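You operate a simulated robot arm through the tools that you are given. There is no shell and no other tool.

Carry out the task below with a simulated robot arm. There is one attempt and no reset: what you move stays moved.

JOB
Scan the yellow block and drop it in the sorting cell with its code.
Fine: shut the scanner drawer to scan, and again at the end; the other blocks stay where they lie.
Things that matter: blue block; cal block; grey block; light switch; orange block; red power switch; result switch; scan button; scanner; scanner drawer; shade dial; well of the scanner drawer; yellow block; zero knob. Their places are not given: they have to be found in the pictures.

Only the result counts: the job must be done as asked and must still hold three seconds after the hand-in. Knocking over, shifting, dropping, spilling or breaking anything else fails it.

ROBOT AND FRAMES
A 5-joint arm with a two-finger parallel gripper, fixed in place. Base frame: the origin is at the foot of the arm, x ahead of it, y to its left, z up; the work surface is at about z = 0. Readings come in mm, degrees, newtons and seconds.
With the tool pointing down near the work surface it reaches from about 260 to 600 mm from the base axis. Its first joint turns from -66.0 to 66.0 degrees. The tool tilts only in the upright plane through the base axis and itself; it spins freely about its own axis. Payload 1.57 kg.
The tool frame sits at the grasp point between the pads (the TCP): z along the fingers, y along the line on which they close. The tips reach 30 mm beyond it. Largest opening 80 mm; finger width 17, thickness 12; the body of the gripper, 40 by 82 mm, starts 80 mm behind the TCP.
Orientation is that of the tool frame in the base frame, as [roll, pitch, yaw] about the fixed x, y, z axes, in that order (R = Rz(yaw) Ry(pitch) Rx(roll)). With the fingers straight down and closing along the base's y, the tool's x points along the base's -x, its y along +y and its z along -z.

CONTROLS
- The arm moves only by the tool play_rows. Its argument "rows" is a list of rows, each an object of numbers (a shift or turn left out is 0, a gripper value left out holds the last): "dx", "dy", "dz": the shift along the base's x, y, z in units of 30 mm (1.0 is 30 mm); "ax", "ay", "az": the turn, a rotation vector about the base's x, y, z in units of 8 degrees (1.0 is 8 degrees). In form: [{"dx": .., "dy": .., "dz": .., "ax": .., "ay": .., "az": ..}, ...]. A call has 1 to 20 rows; each row shifts and turns the commanded pose from where the row before left it. "grip" is the gripper command, from -1 (fully open) to 1 (shut), values between in proportion, set as the call begins (left out, the last holds). A call with a number of a shift or a turn outside -1 to 1 is refused whole. Rows are played at 5 a second. More than 50 mm and 8.6 degrees between two rows, or a gripper value outside its range, and nothing of the call is played. Where a pose cannot be reached the arm comes as near as it can. A force on the tool above 90 N (or 10 N above the force at the start of the call, whichever is more), or a blocked arm, ends the call early, and 0.2 s more pass. The fingers move at their own pace (about 153 mm/s each) and stop on an object; they squeeze with about 28 N. The grip force told is the motor's: it shows also when the fingers shut on nothing. Time passes only in rows, and 0.2 s behind the last, so rows that do not move let the fingers close. The reply holds the time, the measured pose of the TCP, the force on the tool along the base axes, the opening and the grip force, in the units named above and with some noise, with the torque about the TCP (base axes, N m) and any sound that the robot's microphone picked up, and new pictures: "pictures" is both (left out), scene, wrist or none.
- Cameras (640 x 400 px; columns grow to the right, rows downward): "scene" is fixed at [52.9, 411.5, 524.3]; the picture's right is [-0.54, -0.84, 0.00], its down [-0.48, 0.31, -0.82] and it looks along [0.69, -0.44, -0.57] (base axes); focal length 236 px, centre (320, 200). "wrist" rides on the gripper at [72, -7, -122] in the tool frame; the picture's right is [0.09, 1.00, 0.00], its down [-0.84, 0.08, -0.54] and it looks along [-0.54, 0.05, 0.84] (tool axes); focal length 238 px, centre (320, 200).
- measure_at(camera, pixels): for up to 12 pixels [column, row] of the newest picture of that camera ("zoom" is the newest enlarged one), the place [x, y, z] in the base frame of the surface seen there, good to about 2 mm. It takes no simulated time.
- close_up(camera, box): a new picture of the part [left, top, right, bottom] of that camera's present view, enlarged. It takes no simulated time.
- finish_job(): hands the job in; it is judged then, once.

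Open the gripper and draw the arm clear of the work before you hand the job in, unless the task says otherwise.

The tools are called after "Emit:" as name(argument=value, ...) on one line, values as JSON. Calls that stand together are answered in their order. play_rows: Moves the arm, as the interface text tells. Its arguments: {"type":"object","properties":{"rows":{"type":"array","items":{"type":"object","properties":{"dx":{"type":"number"},"dy":{"type":"number"},"dz":{"type":"number"},"ax":{"type":"number"},"ay":{"type":"number"},"az":{"type":"number"}}}},"grip":{"type":"number"},"pictures":{"type":"string","enum":["both","scene","wrist","none"]}},"required":["rows"]} The other tools are called the same way: measure_at (camera, pixels) gives the place of the surface under pixels of a picture; close_up (camera, box) takes an enlarged picture of a part of a camera's view; finish_job () hands the job in.

At the start:

```text
clock: 0.0
ee_pos: [344.4, -70.1, 386.7]
ee_rot: [-180.0, 0.0, -179.9]
ft_force: [0.5, 0.7, 0.7]
torque: [-0.01, -0.04, -0.03]
finger_gap: 79.6
grasp_force: 0.0
```

scene: 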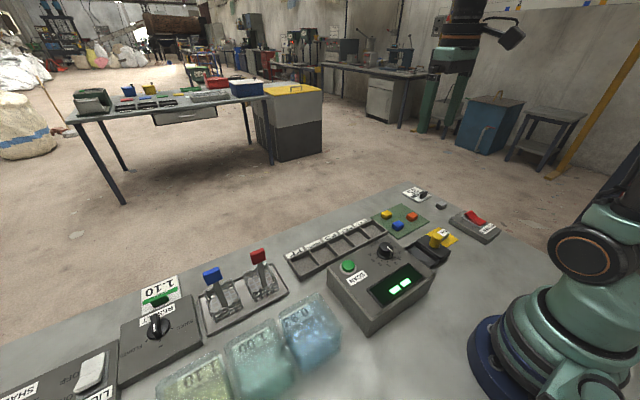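
wrist: 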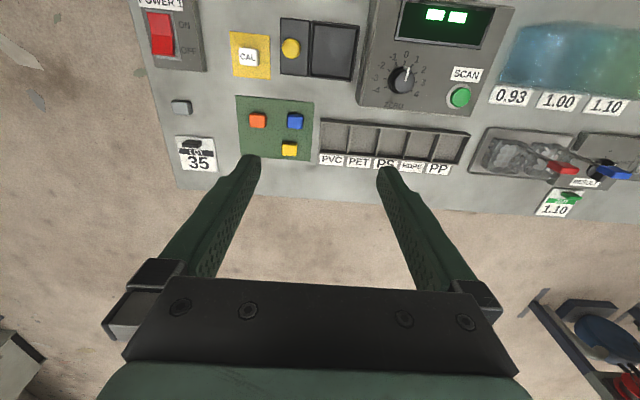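

The pictures show a scanner (scene ~(380,290)), blocks on a green mat (~(400,220)), sorting cells (~(335,245)), and a drawer with a yellow knob (~(432,240)). I take close-ups to read details.

Emit:
close_up(camera="scene", box=[280, 170, 520, 340])

Emit:
close_up(camera="wrist", box=[130, 0, 380, 180])

Emit:
close_up(camera="wrist", box=[310, 0, 500, 190])

Emit:
close_up(camera="scene", box=[0, 230, 300, 400])

```text
2.35 times, centred on (400, 255) of scene
```

zoom: 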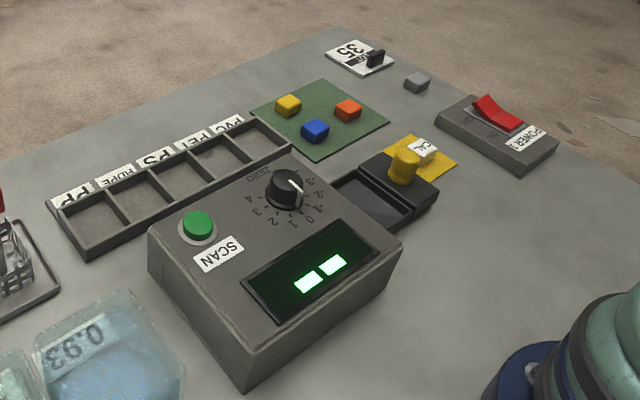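

```text
2.22 times, centred on (255, 90) of wrist
```

zoom: 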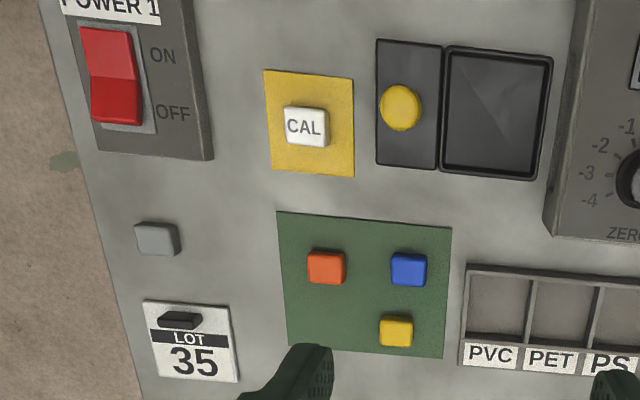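

```text
2.11 times, centred on (405, 95) of wrist
```

zoom: 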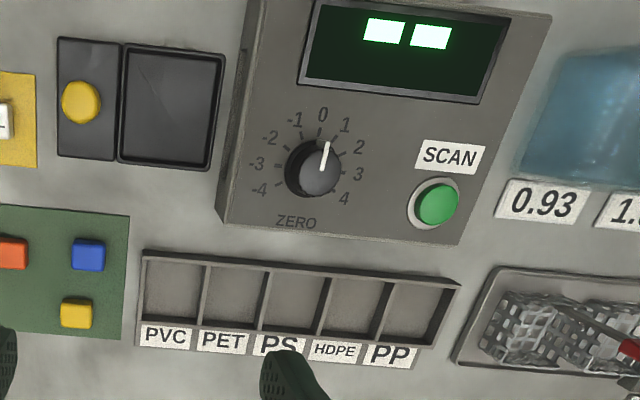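

```text
2.13 times, centred on (150, 315) of scene
```

zoom: 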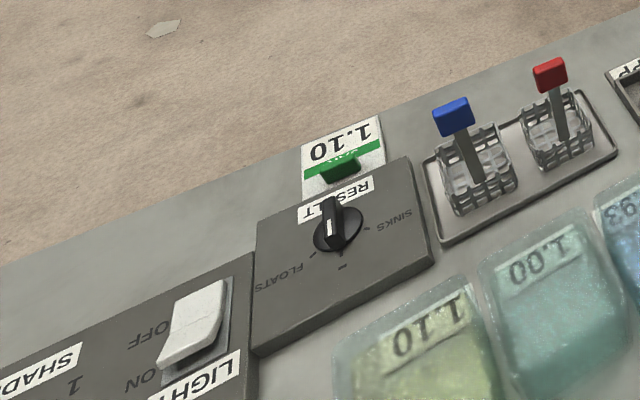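

I measure the key places in the wrist and scene pictures: blocks, drawer knob, well, scan button, cells, zero knob.

Emit:
measure_at(camera="wrist", pixels=[[289, 148], [258, 120], [295, 121], [248, 57], [291, 47], [333, 50], [306, 30], [355, 30], [402, 80], [460, 97], [332, 135], [358, 137]])

Emit:
measure_at(camera="scene", pixels=[[387, 215], [412, 216], [398, 226], [440, 233], [420, 246], [431, 240], [388, 250], [348, 266], [400, 290], [340, 290], [445, 205], [474, 216]])

Emit:
measure_at(camera="wrist", pixels=[[320, 120], [345, 122], [350, 139], [378, 141], [382, 125], [405, 143], [410, 128], [432, 146], [440, 130], [470, 140], [322, 150], [465, 160]])

Emit:
close_up(camera="scene", box=[355, 225, 425, 270])

```text
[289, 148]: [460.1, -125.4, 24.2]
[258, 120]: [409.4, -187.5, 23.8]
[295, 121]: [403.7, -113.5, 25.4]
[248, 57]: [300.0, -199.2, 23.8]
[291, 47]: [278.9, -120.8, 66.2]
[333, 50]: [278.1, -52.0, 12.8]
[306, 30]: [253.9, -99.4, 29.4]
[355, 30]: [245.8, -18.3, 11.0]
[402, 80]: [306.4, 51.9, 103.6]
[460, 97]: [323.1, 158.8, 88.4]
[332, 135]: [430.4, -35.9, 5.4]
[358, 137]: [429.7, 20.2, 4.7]
```

```text
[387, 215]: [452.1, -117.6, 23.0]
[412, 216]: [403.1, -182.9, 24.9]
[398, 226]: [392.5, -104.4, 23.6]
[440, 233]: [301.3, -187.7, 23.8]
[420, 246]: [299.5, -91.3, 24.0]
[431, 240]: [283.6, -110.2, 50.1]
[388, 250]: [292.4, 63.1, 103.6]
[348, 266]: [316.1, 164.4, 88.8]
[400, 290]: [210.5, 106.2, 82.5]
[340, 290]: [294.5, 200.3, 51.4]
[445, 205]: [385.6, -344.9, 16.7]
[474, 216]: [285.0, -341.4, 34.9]
```

```text
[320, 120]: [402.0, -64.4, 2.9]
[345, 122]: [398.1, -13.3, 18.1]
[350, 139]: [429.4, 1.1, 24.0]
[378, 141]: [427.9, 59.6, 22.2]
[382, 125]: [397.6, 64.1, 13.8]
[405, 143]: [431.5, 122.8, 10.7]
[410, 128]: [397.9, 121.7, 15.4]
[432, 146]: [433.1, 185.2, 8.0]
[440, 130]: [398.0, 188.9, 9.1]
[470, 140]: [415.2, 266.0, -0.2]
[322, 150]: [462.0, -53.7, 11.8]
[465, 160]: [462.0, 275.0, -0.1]
```

```text
8.89 times, centred on (390, 248) of scene
```

zoom: 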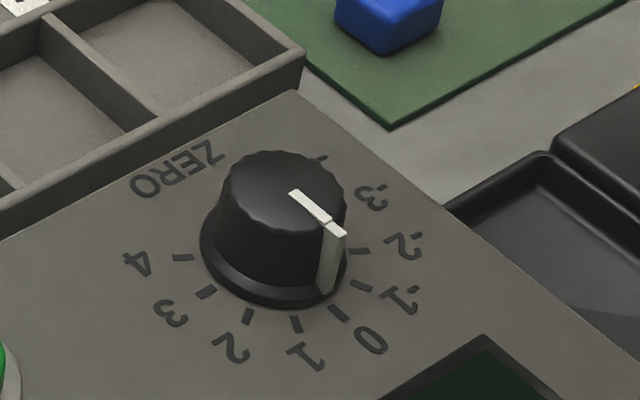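

The drawer stands open, the zero knob seems to point at 0, display shows two lit dashes. I lower the arm a bit and draw it back for a closer look at the blocks, cells and drawer.

Emit:
play_rows(rows=[{"dz": -0.9, "dx": -0.3, "dy": 0.1}, {"dz": -0.9, "dx": -0.3, "dy": 0.1}, {"dz": -0.9, "dx": -0.3, "dy": 0.1}, {"dz": -0.9, "dx": -0.3, "dy": 0.1}, {"dz": -0.4}, {}], grip=-1)

```text
clock: 1.4
ee_pos: [308.4, -57.1, 265.9]
ee_rot: [-180.0, 0.0, -179.9]
ft_force: [0.7, 0.1, 0.5]
torque: [0.0, 0.0, 0.01]
finger_gap: 80.0
grasp_force: 0.1
```

scene: 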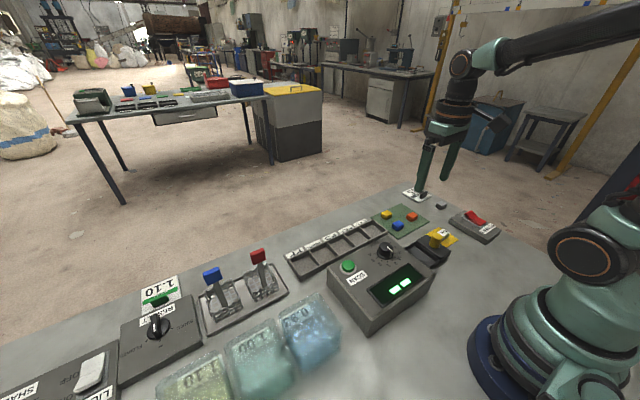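
wrist: 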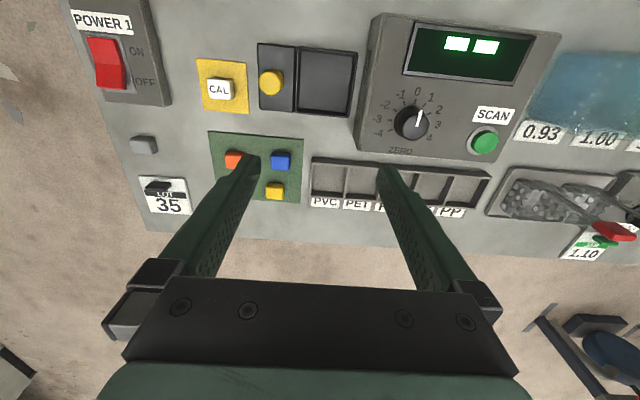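

The wrist view now shows the drawer (~(305,80)), blocks and cells. I take close-ups for detail.

Emit:
close_up(camera="wrist", box=[190, 30, 370, 145])

Emit:
measure_at(camera="zoom", pixels=[[285, 180], [245, 60], [360, 75], [230, 280], [355, 295], [400, 80], [580, 95], [385, 270], [560, 300], [480, 180], [110, 210], [575, 200]])

Emit:
close_up(camera="wrist", box=[200, 125, 320, 205])

Emit:
measure_at(camera="zoom", pixels=[[395, 345], [355, 315], [440, 315], [440, 370], [355, 375], [435, 180], [390, 150], [475, 155], [600, 200], [560, 400], [585, 80], [60, 60]])

```text
3.48 times, centred on (280, 88) of wrist
```

zoom: 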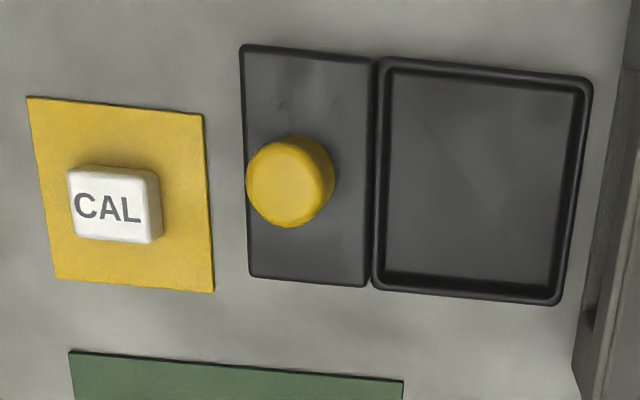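

```text
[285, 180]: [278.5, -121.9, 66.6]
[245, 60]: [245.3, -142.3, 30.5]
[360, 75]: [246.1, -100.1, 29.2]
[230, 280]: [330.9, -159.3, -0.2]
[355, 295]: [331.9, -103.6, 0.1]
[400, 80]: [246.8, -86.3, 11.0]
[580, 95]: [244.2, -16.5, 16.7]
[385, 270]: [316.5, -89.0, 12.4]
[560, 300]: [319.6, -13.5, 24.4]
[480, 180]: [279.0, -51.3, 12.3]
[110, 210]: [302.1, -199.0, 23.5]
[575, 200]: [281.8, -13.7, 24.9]
```

```text
5.00 times, centred on (260, 165) of wrist
```

zoom: 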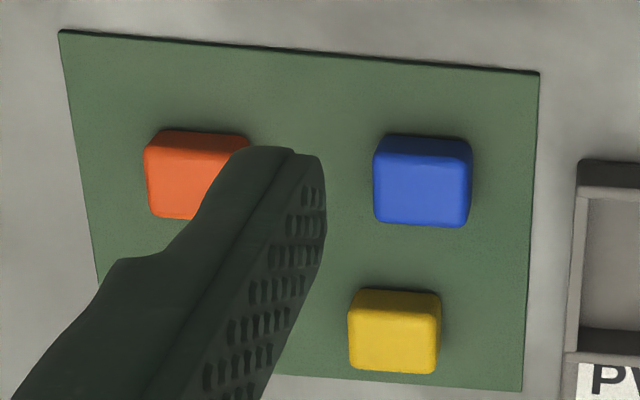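

```text
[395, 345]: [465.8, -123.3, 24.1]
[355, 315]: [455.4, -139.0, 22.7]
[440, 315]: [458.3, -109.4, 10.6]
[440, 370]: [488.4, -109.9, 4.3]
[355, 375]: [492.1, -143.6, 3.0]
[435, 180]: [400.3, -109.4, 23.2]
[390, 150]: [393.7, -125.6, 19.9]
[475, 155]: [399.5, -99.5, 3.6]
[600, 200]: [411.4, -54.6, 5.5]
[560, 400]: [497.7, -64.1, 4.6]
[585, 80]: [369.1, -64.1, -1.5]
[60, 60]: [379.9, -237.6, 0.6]
```

I refine the yellow block's outline and the cell walls in close-ups.

Emit:
measure_at(camera="zoom", pixels=[[362, 318], [432, 320], [356, 364], [430, 366], [395, 298], [395, 313], [395, 368], [352, 340], [434, 342], [390, 335], [425, 175], [425, 220]])

Emit:
close_up(camera="wrist", box=[295, 145, 505, 230])

Emit:
close_up(camera="scene", box=[280, 210, 400, 285])

```text
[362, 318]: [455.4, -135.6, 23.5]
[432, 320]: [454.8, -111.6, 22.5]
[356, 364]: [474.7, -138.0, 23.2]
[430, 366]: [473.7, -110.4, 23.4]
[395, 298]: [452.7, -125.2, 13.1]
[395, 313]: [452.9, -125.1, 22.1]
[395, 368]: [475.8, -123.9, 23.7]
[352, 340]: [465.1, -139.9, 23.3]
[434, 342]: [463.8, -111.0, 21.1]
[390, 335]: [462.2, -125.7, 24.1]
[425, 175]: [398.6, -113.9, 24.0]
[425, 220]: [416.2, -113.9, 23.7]
```

```text
3.05 times, centred on (400, 188) of wrist
```

zoom: 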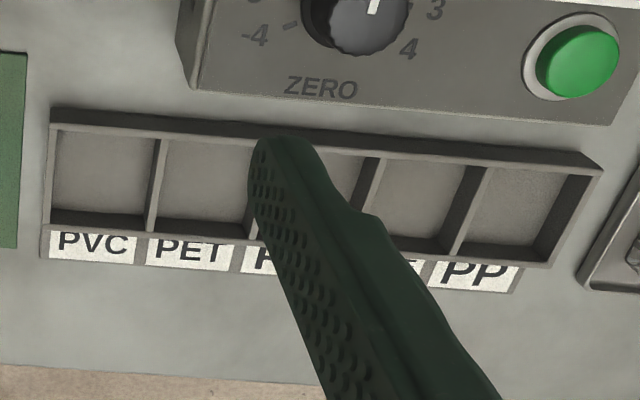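

```text
5.33 times, centred on (340, 248) of scene
```

zoom: 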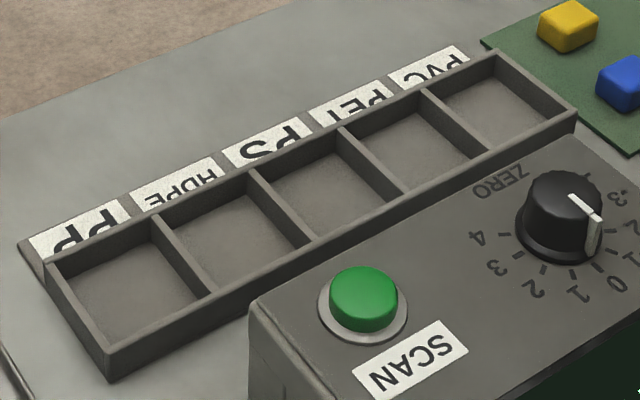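

I measure the cell walls and floors in this scene close-up.

Emit:
measure_at(camera="zoom", pixels=[[497, 55], [573, 112], [430, 95], [485, 155], [347, 132], [405, 190], [250, 175], [310, 245], [155, 220], [210, 292], [50, 270], [110, 348]])

Emit:
measure_at(camera="zoom", pixels=[[500, 105], [418, 150], [330, 195], [235, 240], [135, 295], [362, 290], [400, 310], [325, 310], [560, 195], [583, 205], [600, 245], [540, 255]])

```text
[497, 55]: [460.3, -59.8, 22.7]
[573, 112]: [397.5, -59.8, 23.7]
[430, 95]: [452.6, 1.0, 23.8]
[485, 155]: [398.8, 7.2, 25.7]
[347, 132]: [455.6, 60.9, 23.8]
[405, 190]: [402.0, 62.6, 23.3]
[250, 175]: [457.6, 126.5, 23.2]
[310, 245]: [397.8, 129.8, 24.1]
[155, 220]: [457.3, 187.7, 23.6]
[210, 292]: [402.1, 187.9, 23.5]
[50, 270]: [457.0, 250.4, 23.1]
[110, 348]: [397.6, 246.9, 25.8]
```

```text
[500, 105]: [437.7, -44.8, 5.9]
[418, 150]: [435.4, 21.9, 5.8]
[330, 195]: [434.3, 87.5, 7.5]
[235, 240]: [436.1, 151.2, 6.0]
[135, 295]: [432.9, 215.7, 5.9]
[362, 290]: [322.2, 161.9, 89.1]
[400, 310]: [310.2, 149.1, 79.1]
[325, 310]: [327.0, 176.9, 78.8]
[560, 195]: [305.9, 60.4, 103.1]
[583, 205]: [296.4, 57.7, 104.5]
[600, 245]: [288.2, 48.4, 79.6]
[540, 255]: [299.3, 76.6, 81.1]
```

Yellow block top centre is about (464.5, -124.5, 24), ~24 × 30 mm, on the mat at z≈4. I move above it with the fingers part-open (50 mm) and check alignment from the wrist.

Emit:
play_rows(rows=[{"dx": 0.867, "dy": -0.375, "dz": -0.645}, {"dx": 0.867, "dy": -0.375, "dz": -0.645}, {"dx": 0.867, "dy": -0.375, "dz": -0.645}, {"dx": 0.867, "dy": -0.375, "dz": -0.645}, {"dx": 0.867, "dy": -0.375, "dz": -0.645}, {"dx": 0.867, "dy": -0.375, "dz": -0.645}, {"dz": -0.8}, {"dz": -0.8}, {}], grip=-0.25)

```text
clock: 3.4
ee_pos: [464.5, -125.4, 101.3]
ee_rot: [-180.0, 0.0, 180.0]
ft_force: [-0.4, -0.4, -0.7]
torque: [0.03, 0.03, -0.03]
finger_gap: 49.8
grasp_force: 0.1
```

scene: 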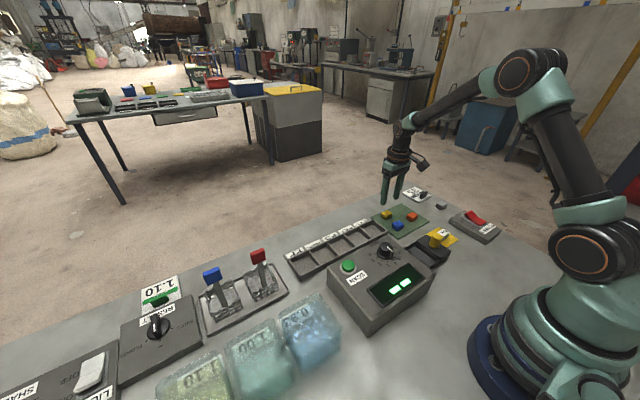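
wrist: 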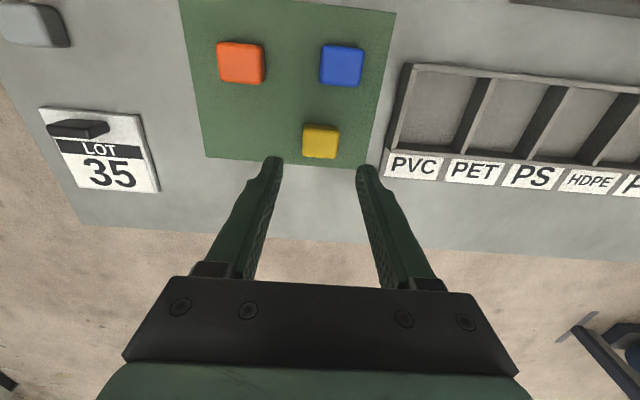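

Emit:
close_up(camera="wrist", box=[280, 110, 360, 160])

Emit:
measure_at(camera="wrist", pixels=[[320, 147], [306, 147], [335, 147], [320, 137], [320, 156], [320, 128], [300, 140], [350, 150], [340, 66], [240, 63], [110, 180], [100, 130]])

```text
8.00 times, centred on (320, 135) of wrist
```

zoom: 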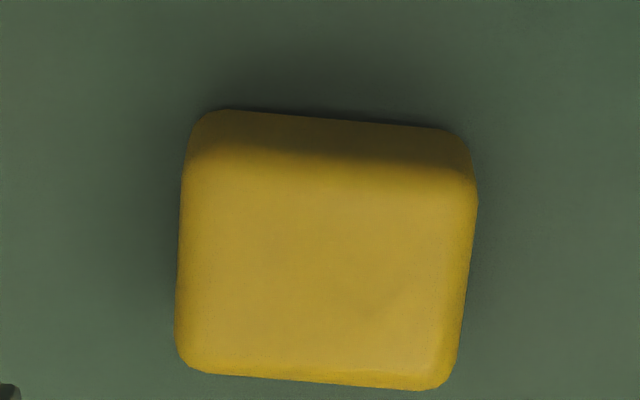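

```text
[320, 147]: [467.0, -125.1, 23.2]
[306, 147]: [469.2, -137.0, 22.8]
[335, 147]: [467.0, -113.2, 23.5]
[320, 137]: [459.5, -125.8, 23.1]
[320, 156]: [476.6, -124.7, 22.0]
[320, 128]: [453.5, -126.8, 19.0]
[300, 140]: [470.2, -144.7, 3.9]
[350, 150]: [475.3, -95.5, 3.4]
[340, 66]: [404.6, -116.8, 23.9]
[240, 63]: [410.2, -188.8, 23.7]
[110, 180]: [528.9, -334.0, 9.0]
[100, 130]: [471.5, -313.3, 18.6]
```

Block is centred under the fingers (about (465.5, -125)). I descend so the tips are at z≈10, then close.

Emit:
play_rows(rows=[{"dz": -0.7}, {"dz": -0.7}, {"dz": -0.64}, {}], pictures="wrist")

```text
clock: 4.4
ee_pos: [464.3, -123.6, 39.9]
ee_rot: [180.0, 0.0, 180.0]
ft_force: [1.0, 0.2, -0.4]
torque: [-0.02, -0.05, 0.02]
finger_gap: 50.0
grasp_force: 0.2
```

wrist: 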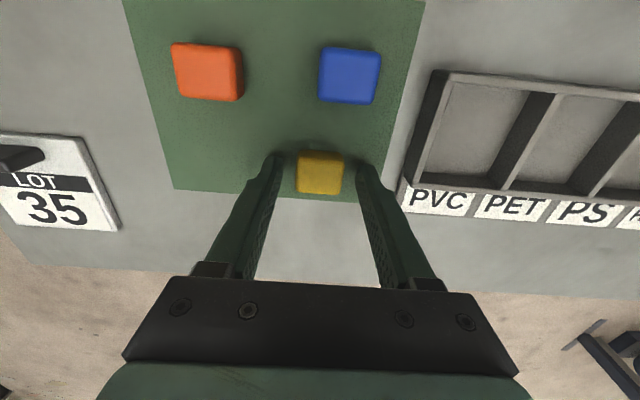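

The block sits between the tips at (320,173). I close the gripper and lift slightly.

Emit:
play_rows(rows=[{}, {}, {}, {"dz": 0.3}, {"dz": 0.7}, {"dz": 1.0}, {"dz": 1.0}], grip=1)

```text
clock: 6.0
ee_pos: [466.9, -125.4, 132.1]
ee_rot: [180.0, 0.0, 180.0]
ft_force: [-0.1, 0.1, -0.1]
torque: [0.01, 0.01, -0.02]
finger_gap: 30.4
grasp_force: 28.1
```

scene: 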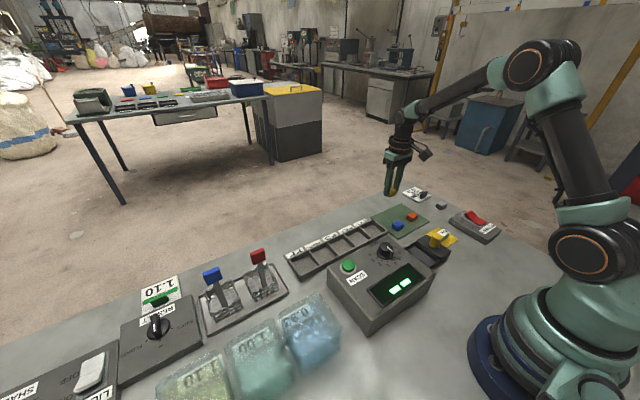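
wrist: 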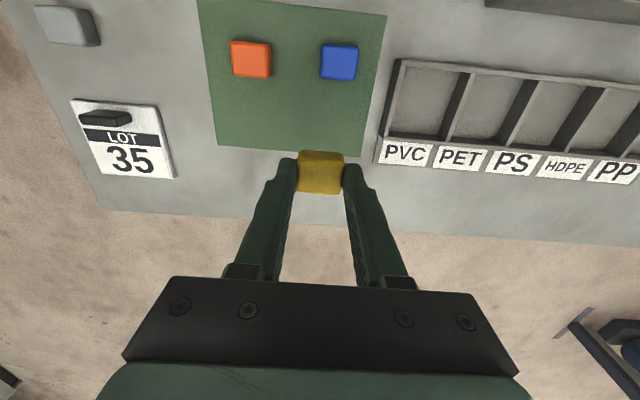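

The block is held (gap 30.4). I carry it above the drawer well at about (281, -51).

Emit:
play_rows(rows=[{"dx": -0.874, "dy": 0.355}, {"dx": -0.874, "dy": 0.355}, {"dx": -0.874, "dy": 0.355}, {"dx": -0.874, "dy": 0.355}, {"dx": -0.874, "dy": 0.355}, {"dx": -0.874, "dy": 0.355}, {"dx": -0.874, "dy": 0.355}, {}, {}])

```text
clock: 8.0
ee_pos: [279.0, -52.1, 130.6]
ee_rot: [-180.0, 0.0, -180.0]
ft_force: [0.5, 0.2, -0.1]
torque: [0.01, 0.01, -0.01]
finger_gap: 30.2
grasp_force: 28.4
```

scene: 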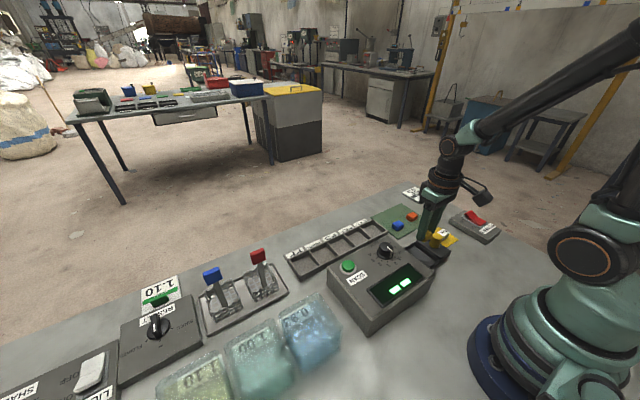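
wrist: 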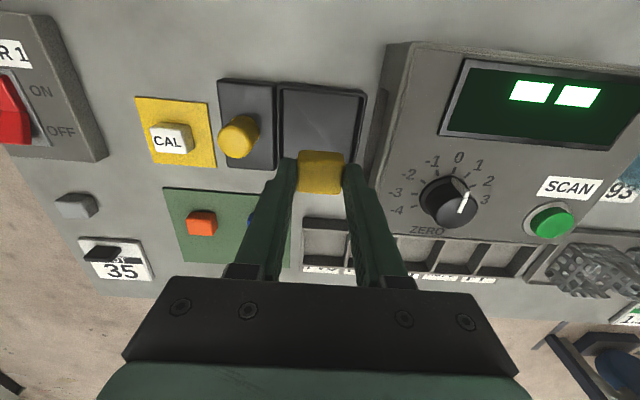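

Positioned over the well. I descend to just above the well floor.

Emit:
play_rows(rows=[{"dz": -0.9}, {"dz": -0.9}, {"dz": -0.6}, {"dz": -0.25}, {}])

```text
clock: 9.2
ee_pos: [281.2, -50.3, 50.5]
ee_rot: [180.0, 0.0, 180.0]
ft_force: [0.0, 0.0, -0.1]
torque: [0.02, 0.02, -0.01]
finger_gap: 30.5
grasp_force: 28.1
```

scene: 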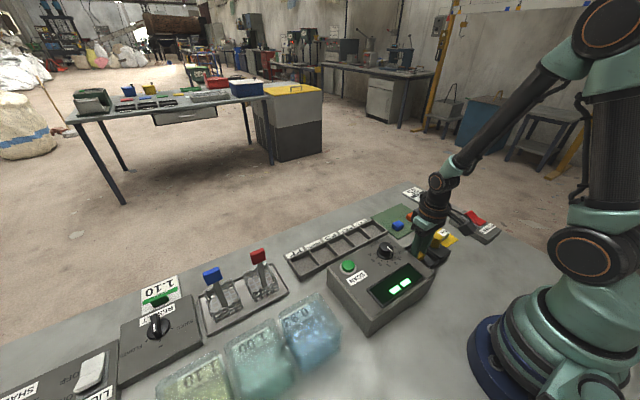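
wrist: 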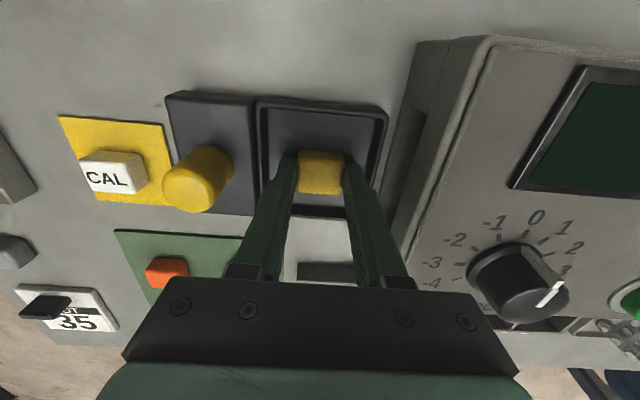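

The block is inside the well (wrist (320,172)). I lower 1 mm more and open slightly (40 mm gap), then raise.

Emit:
play_rows(rows=[{"dz": -0.04}, {}, {}], grip=0, pictures="none")

Emit:
play_rows(rows=[{"dz": 0.4}, {"dz": 0.8}, {"dz": 0.9}, {"dz": 0.9}, {}])

```text
clock: 10.0
ee_pos: [279.7, -50.1, 49.2]
ee_rot: [-180.0, -0.1, 180.0]
ft_force: [-0.2, 0.8, 0.2]
torque: [0.0, 0.01, 0.01]
finger_gap: 39.8
grasp_force: 0.1
```

```text
clock: 11.2
ee_pos: [282.1, -49.9, 138.9]
ee_rot: [180.0, 0.0, 179.9]
ft_force: [-0.3, 0.7, 0.3]
torque: [-0.03, -0.03, -0.01]
finger_gap: 40.1
grasp_force: 0.0
```

scene: 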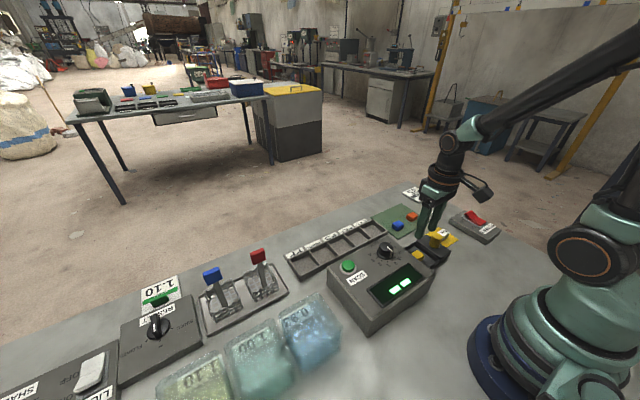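
wrist: 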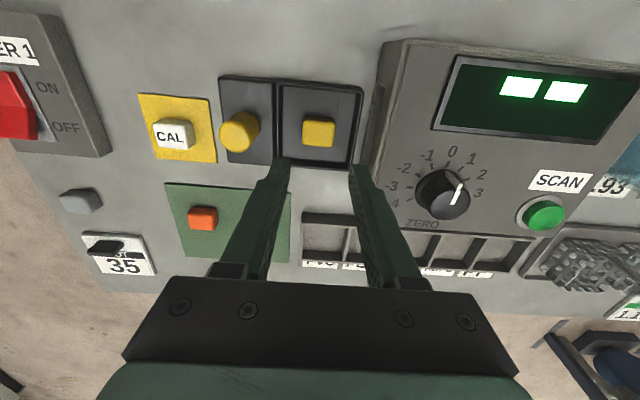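

The yellow block lies in the well at wrist (319,132). I measure it, the drawer knob and the scanner's face.

Emit:
close_up(camera="wrist", box=[205, 60, 405, 185])

Emit:
measure_at(camera="wrist", pixels=[[319, 134], [238, 133], [227, 133], [249, 133], [238, 122], [238, 145], [222, 90], [271, 95], [222, 160], [272, 163], [375, 120], [368, 150]])

Emit:
measure_at(camera="scene", pixels=[[418, 254], [427, 254], [440, 233], [436, 238], [430, 248], [410, 246], [445, 250], [423, 262]])

```text
3.20 times, centred on (305, 122) of wrist
```

zoom: 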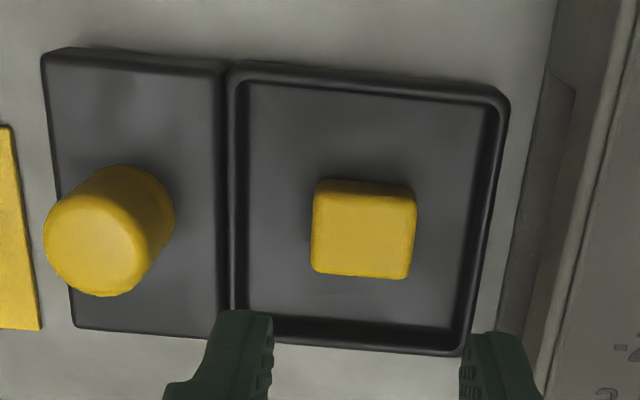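

```text
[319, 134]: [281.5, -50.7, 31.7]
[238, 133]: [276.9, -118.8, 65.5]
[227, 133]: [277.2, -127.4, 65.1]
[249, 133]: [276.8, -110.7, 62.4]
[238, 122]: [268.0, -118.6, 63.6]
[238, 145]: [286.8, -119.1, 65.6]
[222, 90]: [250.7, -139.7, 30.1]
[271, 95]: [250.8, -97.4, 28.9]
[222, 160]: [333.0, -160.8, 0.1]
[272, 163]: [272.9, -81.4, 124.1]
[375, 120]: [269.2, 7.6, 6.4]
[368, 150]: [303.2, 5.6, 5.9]
```

```text
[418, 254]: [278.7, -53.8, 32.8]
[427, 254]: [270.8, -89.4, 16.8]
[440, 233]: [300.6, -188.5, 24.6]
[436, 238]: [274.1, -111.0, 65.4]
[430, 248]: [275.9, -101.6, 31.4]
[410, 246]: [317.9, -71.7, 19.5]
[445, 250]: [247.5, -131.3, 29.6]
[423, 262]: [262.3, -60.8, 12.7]
```

Knob centre is about (277.5, -119), top z≈66, drawer front top z≈30. I spin the tool +90° about z while moving above the knob so the fingers close along x.

Emit:
play_rows(rows=[{"az": 0.9375, "dy": -0.189, "dx": -0.01}, {"az": 0.9375, "dy": -0.189, "dx": -0.01}, {"az": 0.9375, "dy": -0.189, "dx": -0.01}, {"az": 0.9375, "dy": -0.189, "dx": -0.01}, {"az": 0.9375, "dy": -0.189, "dx": -0.01}, {"az": 0.9375, "dy": -0.189, "dx": -0.01}, {"az": 0.9375, "dy": -0.189, "dx": -0.01}, {"az": 0.9375, "dy": -0.189, "dx": -0.01}, {"az": 0.9375, "dy": -0.189, "dx": -0.01}, {"az": 0.9375, "dy": -0.189, "dx": -0.01}, {"az": 0.9375, "dy": -0.189, "dx": -0.01}, {"az": 0.9375, "dy": -0.189, "dx": -0.01}, {}, {}], grip=-0.25)

```text
clock: 14.2
ee_pos: [277.3, -119.5, 139.5]
ee_rot: [-179.9, 0.0, -90.0]
ft_force: [0.1, -0.1, -0.8]
torque: [-0.01, 0.0, 0.01]
finger_gap: 50.0
grasp_force: 0.1
```

scene: 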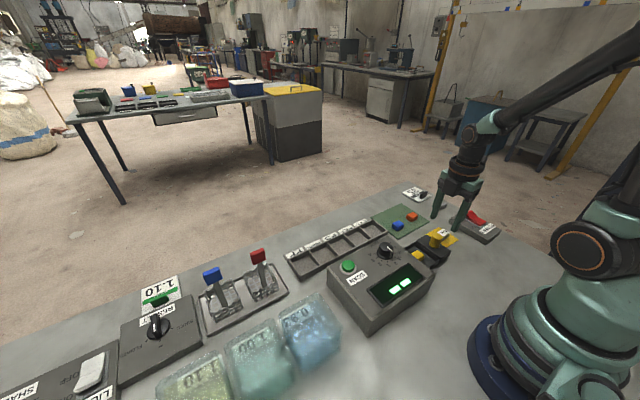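
wrist: 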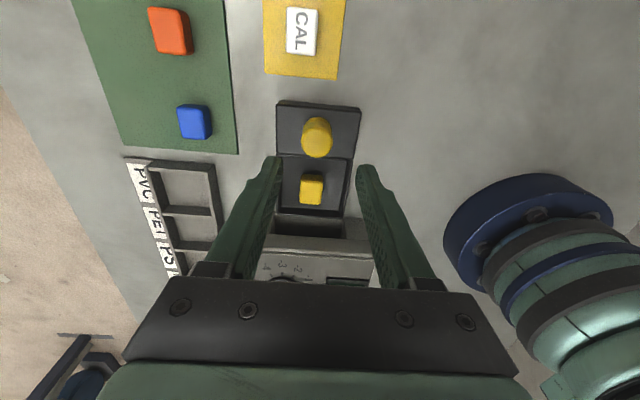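

The knob (wrist (317,135)) is aligned between the fingers. I descend to TCP z≈67 around the knob.

Emit:
play_rows(rows=[{"dz": -0.8}, {"dz": -0.8}, {"dz": -0.6}, {"dz": -0.267}, {}])

```text
clock: 15.4
ee_pos: [277.6, -118.9, 65.7]
ee_rot: [-180.0, -0.1, -90.0]
ft_force: [-0.8, 0.3, 0.5]
torque: [-0.02, 0.02, -0.01]
finger_gap: 50.1
grasp_force: 0.1
```

scene: 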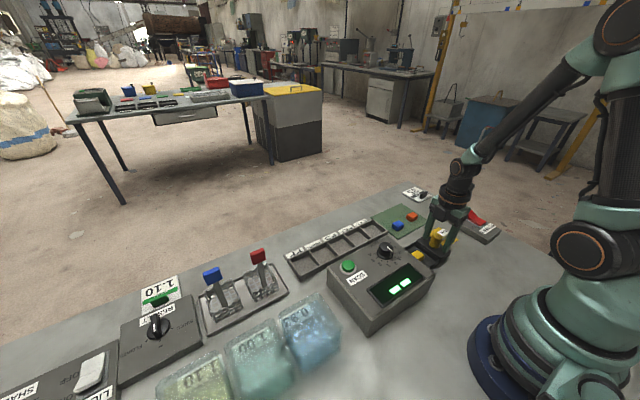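
wrist: 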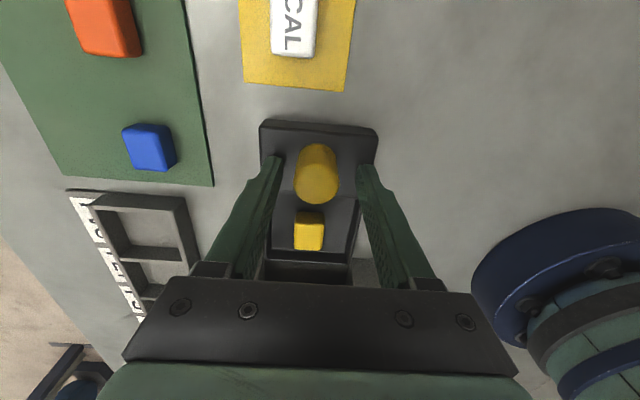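

Knob sits between the pads. I close on it, then start moving +y slowly.

Emit:
play_rows(rows=[{}, {}, {}], grip=1, pictures="none")

Emit:
play_rows(rows=[{"dy": 0.2}, {"dy": 0.4}, {"dy": 0.4}, {"dy": 0.4}, {"dy": 0.4}, {"dy": 0.2}, {}])

```text
clock: 16.2
ee_pos: [279.4, -119.2, 65.7]
ee_rot: [-179.6, -0.2, -90.0]
ft_force: [26.3, 0.7, -13.1]
torque: [0.55, 0.57, 0.08]
finger_gap: 27.7
grasp_force: 37.9
```

```text
clock: 17.8
ee_pos: [279.6, -58.9, 66.4]
ee_rot: [-179.6, -0.1, -90.0]
ft_force: [10.9, 0.0, 28.2]
torque: [-0.09, 0.48, -0.03]
finger_gap: 27.5
grasp_force: 39.0
```

scene: 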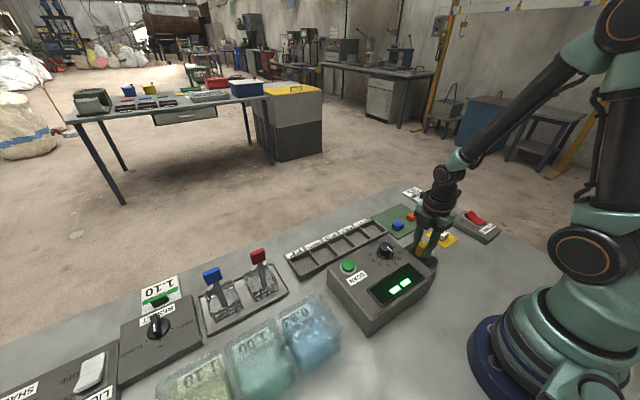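
wrist: 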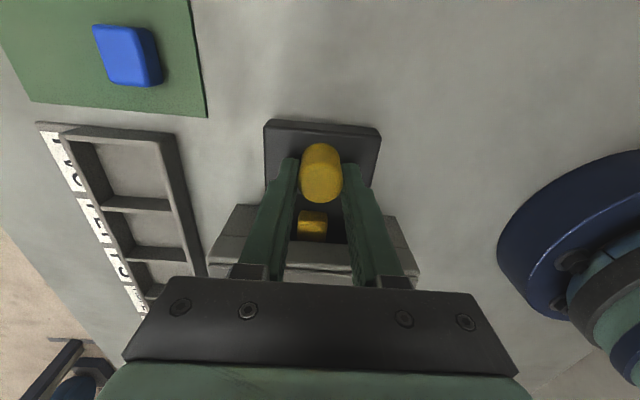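

The drawer slides in with the knob (TCP y≈-59). I continue in +y in small steps until it stops.

Emit:
play_rows(rows=[{"dy": 0.3, "dx": 0.05}, {"dy": 0.3}, {"dy": 0.3}, {"dy": 0.2}, {"dy": 0.1}, {}])

```text
clock: 19.2
ee_pos: [279.0, -23.4, 65.0]
ee_rot: [-179.9, 0.0, -90.0]
ft_force: [23.2, 0.6, -28.3]
torque: [0.15, 0.35, 0.05]
finger_gap: 27.5
grasp_force: 37.8
```

scene: 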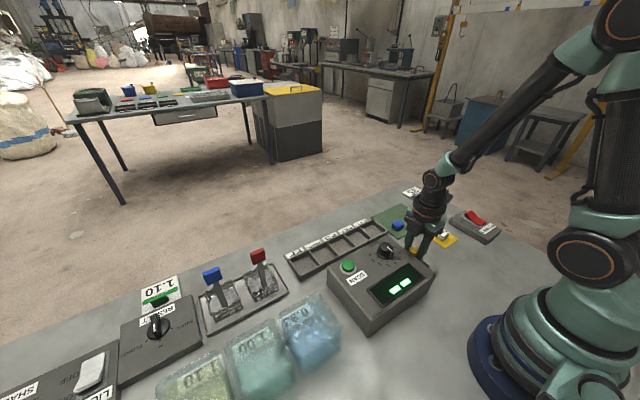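
wrist: 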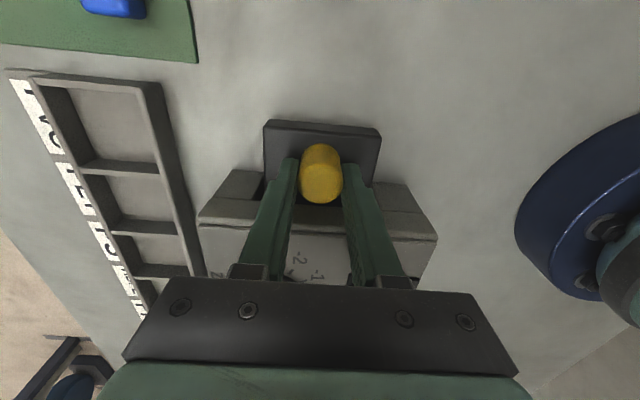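

Drawer is nearly in (TCP y≈-23). I continue with 3 mm steps watching the y force.

Emit:
play_rows(rows=[{"dy": 0.1}, {"dy": 0.1}, {"dy": 0.1}, {}], pictures="wrist")

```text
clock: 20.2
ee_pos: [279.7, -14.6, 66.5]
ee_rot: [-179.8, 0.0, -89.9]
ft_force: [11.5, -0.2, 9.9]
torque: [-0.05, -0.08, 0.1]
finger_gap: 25.3
grasp_force: 36.7
```

wrist: 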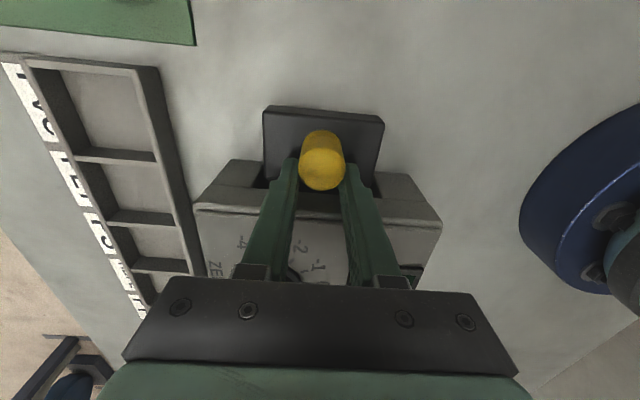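

The pads slid along the knob (gap 27.5→25.3), so the drawer hit its stop. I open and raise, then look.

Emit:
play_rows(rows=[{}, {}, {"dz": 0.3}, {"dz": 0.7}, {"dz": 0.8}, {"dz": 0.8}, {}], grip=-0.25)

```text
clock: 21.8
ee_pos: [279.6, -15.0, 144.3]
ee_rot: [180.0, -0.1, -90.1]
ft_force: [0.7, 0.3, 0.2]
torque: [-0.01, 0.02, -0.01]
finger_gap: 49.8
grasp_force: 0.1
```

scene: 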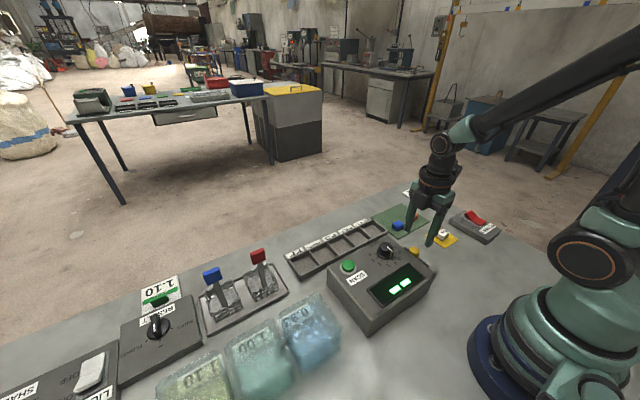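
wrist: 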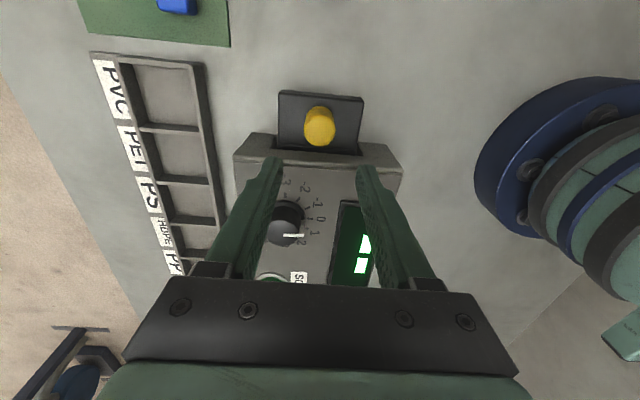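

Emit:
close_up(camera="wrist", box=[230, 80, 410, 195])

Emit:
measure_at(camera="zoom", pixels=[[315, 165], [180, 60], [470, 80], [180, 220], [450, 240], [320, 240], [100, 250], [580, 270], [320, 280], [300, 80], [315, 120], [315, 200]])

```text
3.48 times, centred on (320, 138) of wrist
```

zoom: 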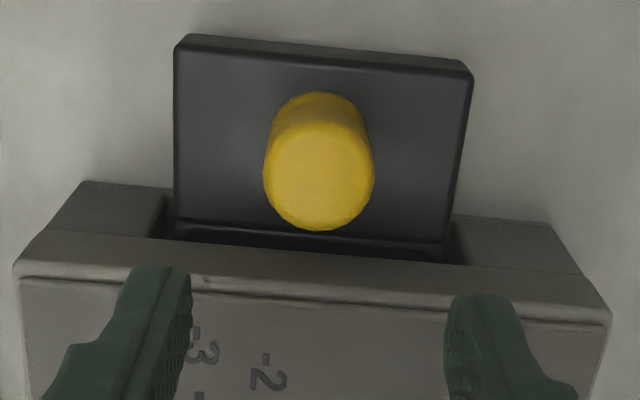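

```text
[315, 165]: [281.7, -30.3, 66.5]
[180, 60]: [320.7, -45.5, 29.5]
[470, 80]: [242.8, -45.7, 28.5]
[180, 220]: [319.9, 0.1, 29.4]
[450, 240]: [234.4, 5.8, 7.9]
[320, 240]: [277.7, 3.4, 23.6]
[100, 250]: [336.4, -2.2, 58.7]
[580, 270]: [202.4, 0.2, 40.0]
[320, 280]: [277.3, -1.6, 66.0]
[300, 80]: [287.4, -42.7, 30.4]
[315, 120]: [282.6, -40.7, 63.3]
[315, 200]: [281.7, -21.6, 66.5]
```

The drawer front top edge is at y≈-45; the front block may not be fully home since pads slipped off-centre. I'll push it from the front with closed fingers to be sure: first move to y≈-85 and descend in front of it.

Emit:
play_rows(rows=[{"dy": -0.8}, {"dy": -0.8}, {"dy": -0.767}, {"dz": -0.9}, {"dz": -0.9}, {"dz": -0.9}, {"dz": -0.59}, {}], grip=1)

```text
clock: 23.6
ee_pos: [277.8, -85.9, 44.6]
ee_rot: [-180.0, 0.0, -90.0]
ft_force: [0.1, 0.0, 0.9]
torque: [-0.02, -0.03, 0.0]
finger_gap: 0.0
grasp_force: 21.6
```

scene: 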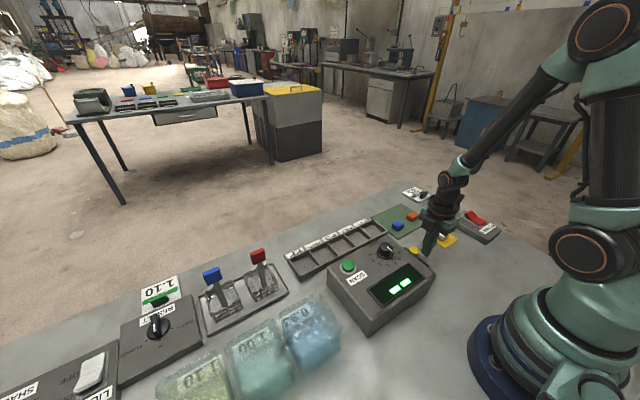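
wrist: 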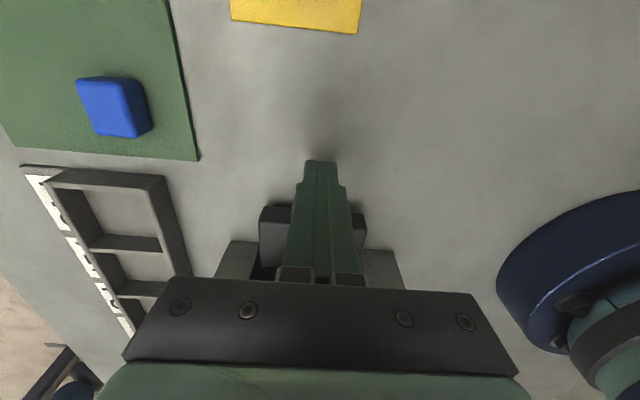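

Fingers are closed in front of the drawer front. I push in +y gently.

Emit:
play_rows(rows=[{"dy": 0.5}, {"dy": 0.3}, {"dy": 0.1}, {"dy": 0.1}, {"dy": 0.1}, {}], pictures="wrist")

```text
clock: 24.9
ee_pos: [278.9, -55.4, 42.8]
ee_rot: [-179.8, 0.0, -91.0]
ft_force: [-2.8, -15.9, 0.7]
torque: [-0.21, 0.05, 0.05]
finger_gap: 0.0
grasp_force: 21.5
stopped in row 6: the force on the tool passed its limit at 92 N (the readings are from after the stop); the commanded pose is now the measured one
```

wrist: 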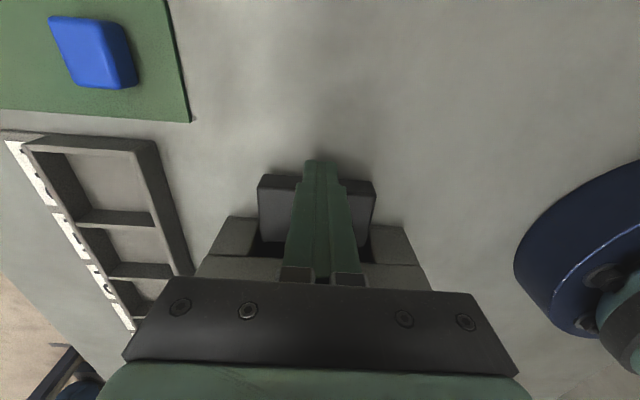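

The drawer is rigidly shut (92 N stop at face y≈-46). I back off, rise, and move above the scan button at about (320, 161).

Emit:
play_rows(rows=[{"dy": -0.5}, {"dz": 0.98}, {"dz": 0.98}, {"dz": 0.98}, {"dz": 0.98}, {}], pictures="none")

Emit:
play_rows(rows=[{"dy": 0.967, "dx": 0.17}, {"dy": 0.967, "dx": 0.17}, {"dy": 0.967, "dx": 0.17}, {"dy": 0.967, "dx": 0.17}, {"dy": 0.967, "dx": 0.17}, {"dy": 0.967, "dx": 0.17}, {"dy": 0.967, "dx": 0.17}, {"dy": 0.967, "dx": 0.17}, {}, {}])

```text
clock: 26.3
ee_pos: [278.3, -73.1, 162.8]
ee_rot: [-179.8, 0.0, -90.7]
ft_force: [-0.3, -0.6, -1.2]
torque: [-0.01, 0.0, -0.01]
finger_gap: 0.1
grasp_force: 21.5
```

```text
clock: 28.5
ee_pos: [320.3, 162.2, 162.3]
ee_rot: [-179.9, -0.1, -90.8]
ft_force: [0.0, 0.7, -0.1]
torque: [0.0, 0.02, 0.0]
finger_gap: 0.0
grasp_force: 21.1
```

scene: 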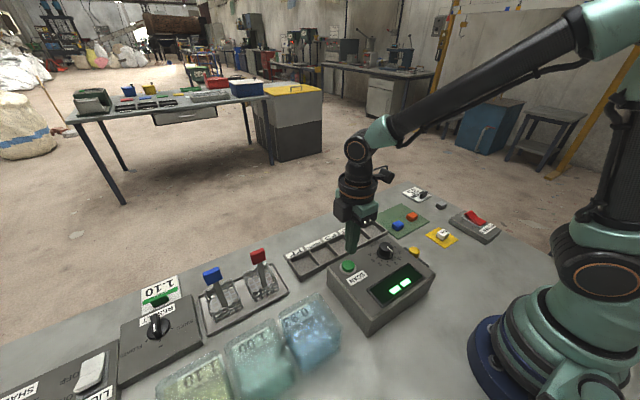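
wrist: 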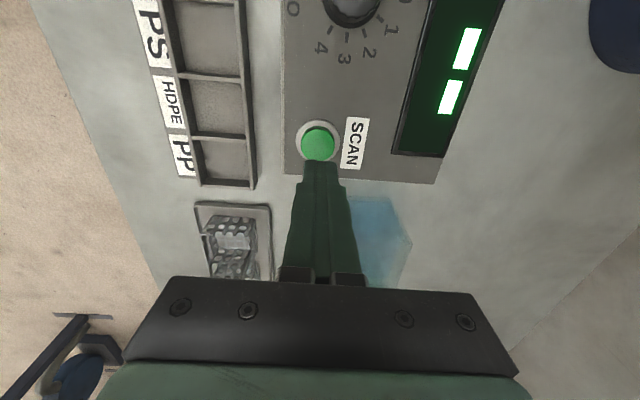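

Emit:
measure_at(camera="wrist", pixels=[[318, 142], [304, 142], [332, 144], [318, 130], [318, 155], [345, 165]])

Emit:
measure_at(camera="scene", pixels=[[348, 265], [343, 265], [353, 265], [348, 261], [348, 270]])

```text
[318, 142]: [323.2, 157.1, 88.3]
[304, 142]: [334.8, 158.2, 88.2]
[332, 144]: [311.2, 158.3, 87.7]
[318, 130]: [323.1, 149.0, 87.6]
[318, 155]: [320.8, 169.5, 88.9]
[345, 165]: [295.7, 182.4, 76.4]
```

```text
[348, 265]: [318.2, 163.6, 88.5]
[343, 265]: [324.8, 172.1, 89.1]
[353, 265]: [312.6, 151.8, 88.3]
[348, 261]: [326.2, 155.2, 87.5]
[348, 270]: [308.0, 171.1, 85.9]
```

Button centre ≈ (321.5, 160), top z≈88.5. I lower onto it and press gently in small steps.

Emit:
play_rows(rows=[{"dz": -0.6, "dy": -0.07, "dx": 0.04}, {"dz": -0.6}, {"dz": -0.2}, {"dz": -0.1}, {}], pictures="none")

Emit:
play_rows(rows=[{"dz": -0.08}, {"dz": -0.08}, {}])

```text
clock: 29.7
ee_pos: [321.0, 159.3, 118.1]
ee_rot: [-179.9, 0.0, -90.8]
ft_force: [1.2, 0.6, 0.5]
torque: [0.0, 0.0, 0.06]
finger_gap: 0.0
grasp_force: 20.9
```

```text
clock: 30.5
ee_pos: [321.0, 159.4, 112.6]
ee_rot: [-179.8, 0.0, -90.7]
ft_force: [-7.6, -0.4, 23.8]
torque: [-0.02, 0.22, 0.04]
finger_gap: 0.2
grasp_force: 21.5
heard: click
```

scene: 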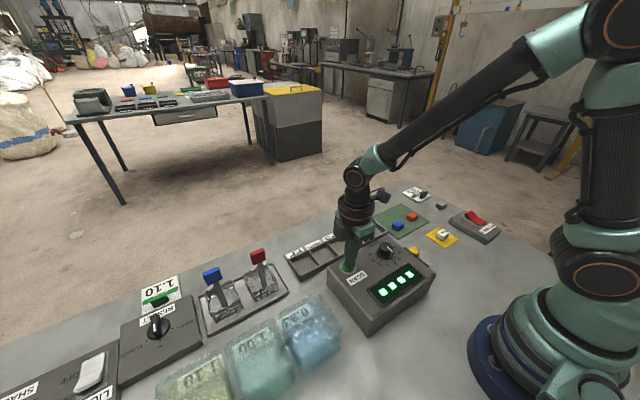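
wrist: 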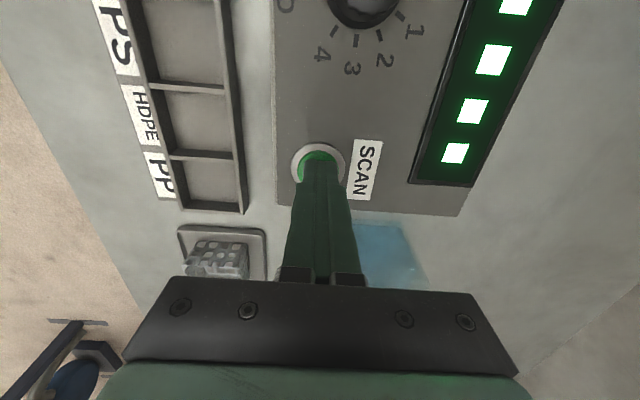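

A click was heard and the display changed to four lit marks. I release the button and look again.

Emit:
play_rows(rows=[{"dz": 0.5}, {"dz": 0.9}, {"dz": 0.5}, {}])

Emit:
close_up(camera="scene", box=[340, 230, 450, 310])

```text
clock: 31.5
ee_pos: [319.3, 158.6, 168.9]
ee_rot: [180.0, 0.0, -90.7]
ft_force: [0.1, -0.2, -0.2]
torque: [0.0, 0.0, 0.0]
finger_gap: 0.0
grasp_force: 20.8
```

scene: 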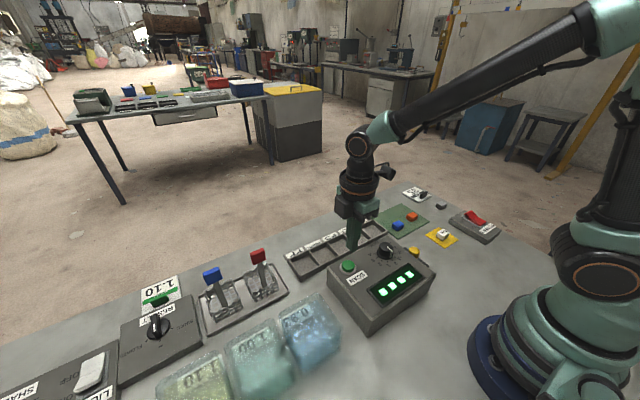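
wrist: 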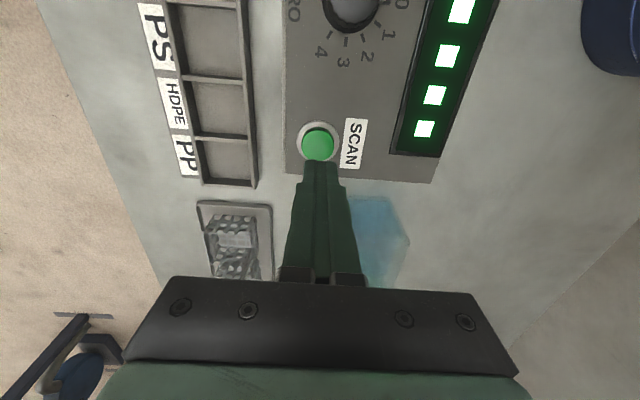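

```text
5.00 times, centred on (395, 270) of scene
```

zoom: 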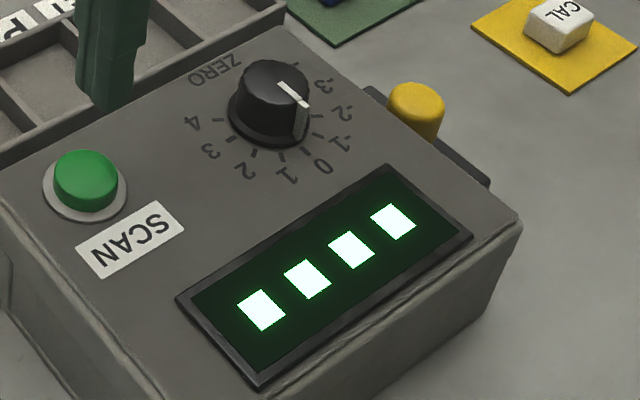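

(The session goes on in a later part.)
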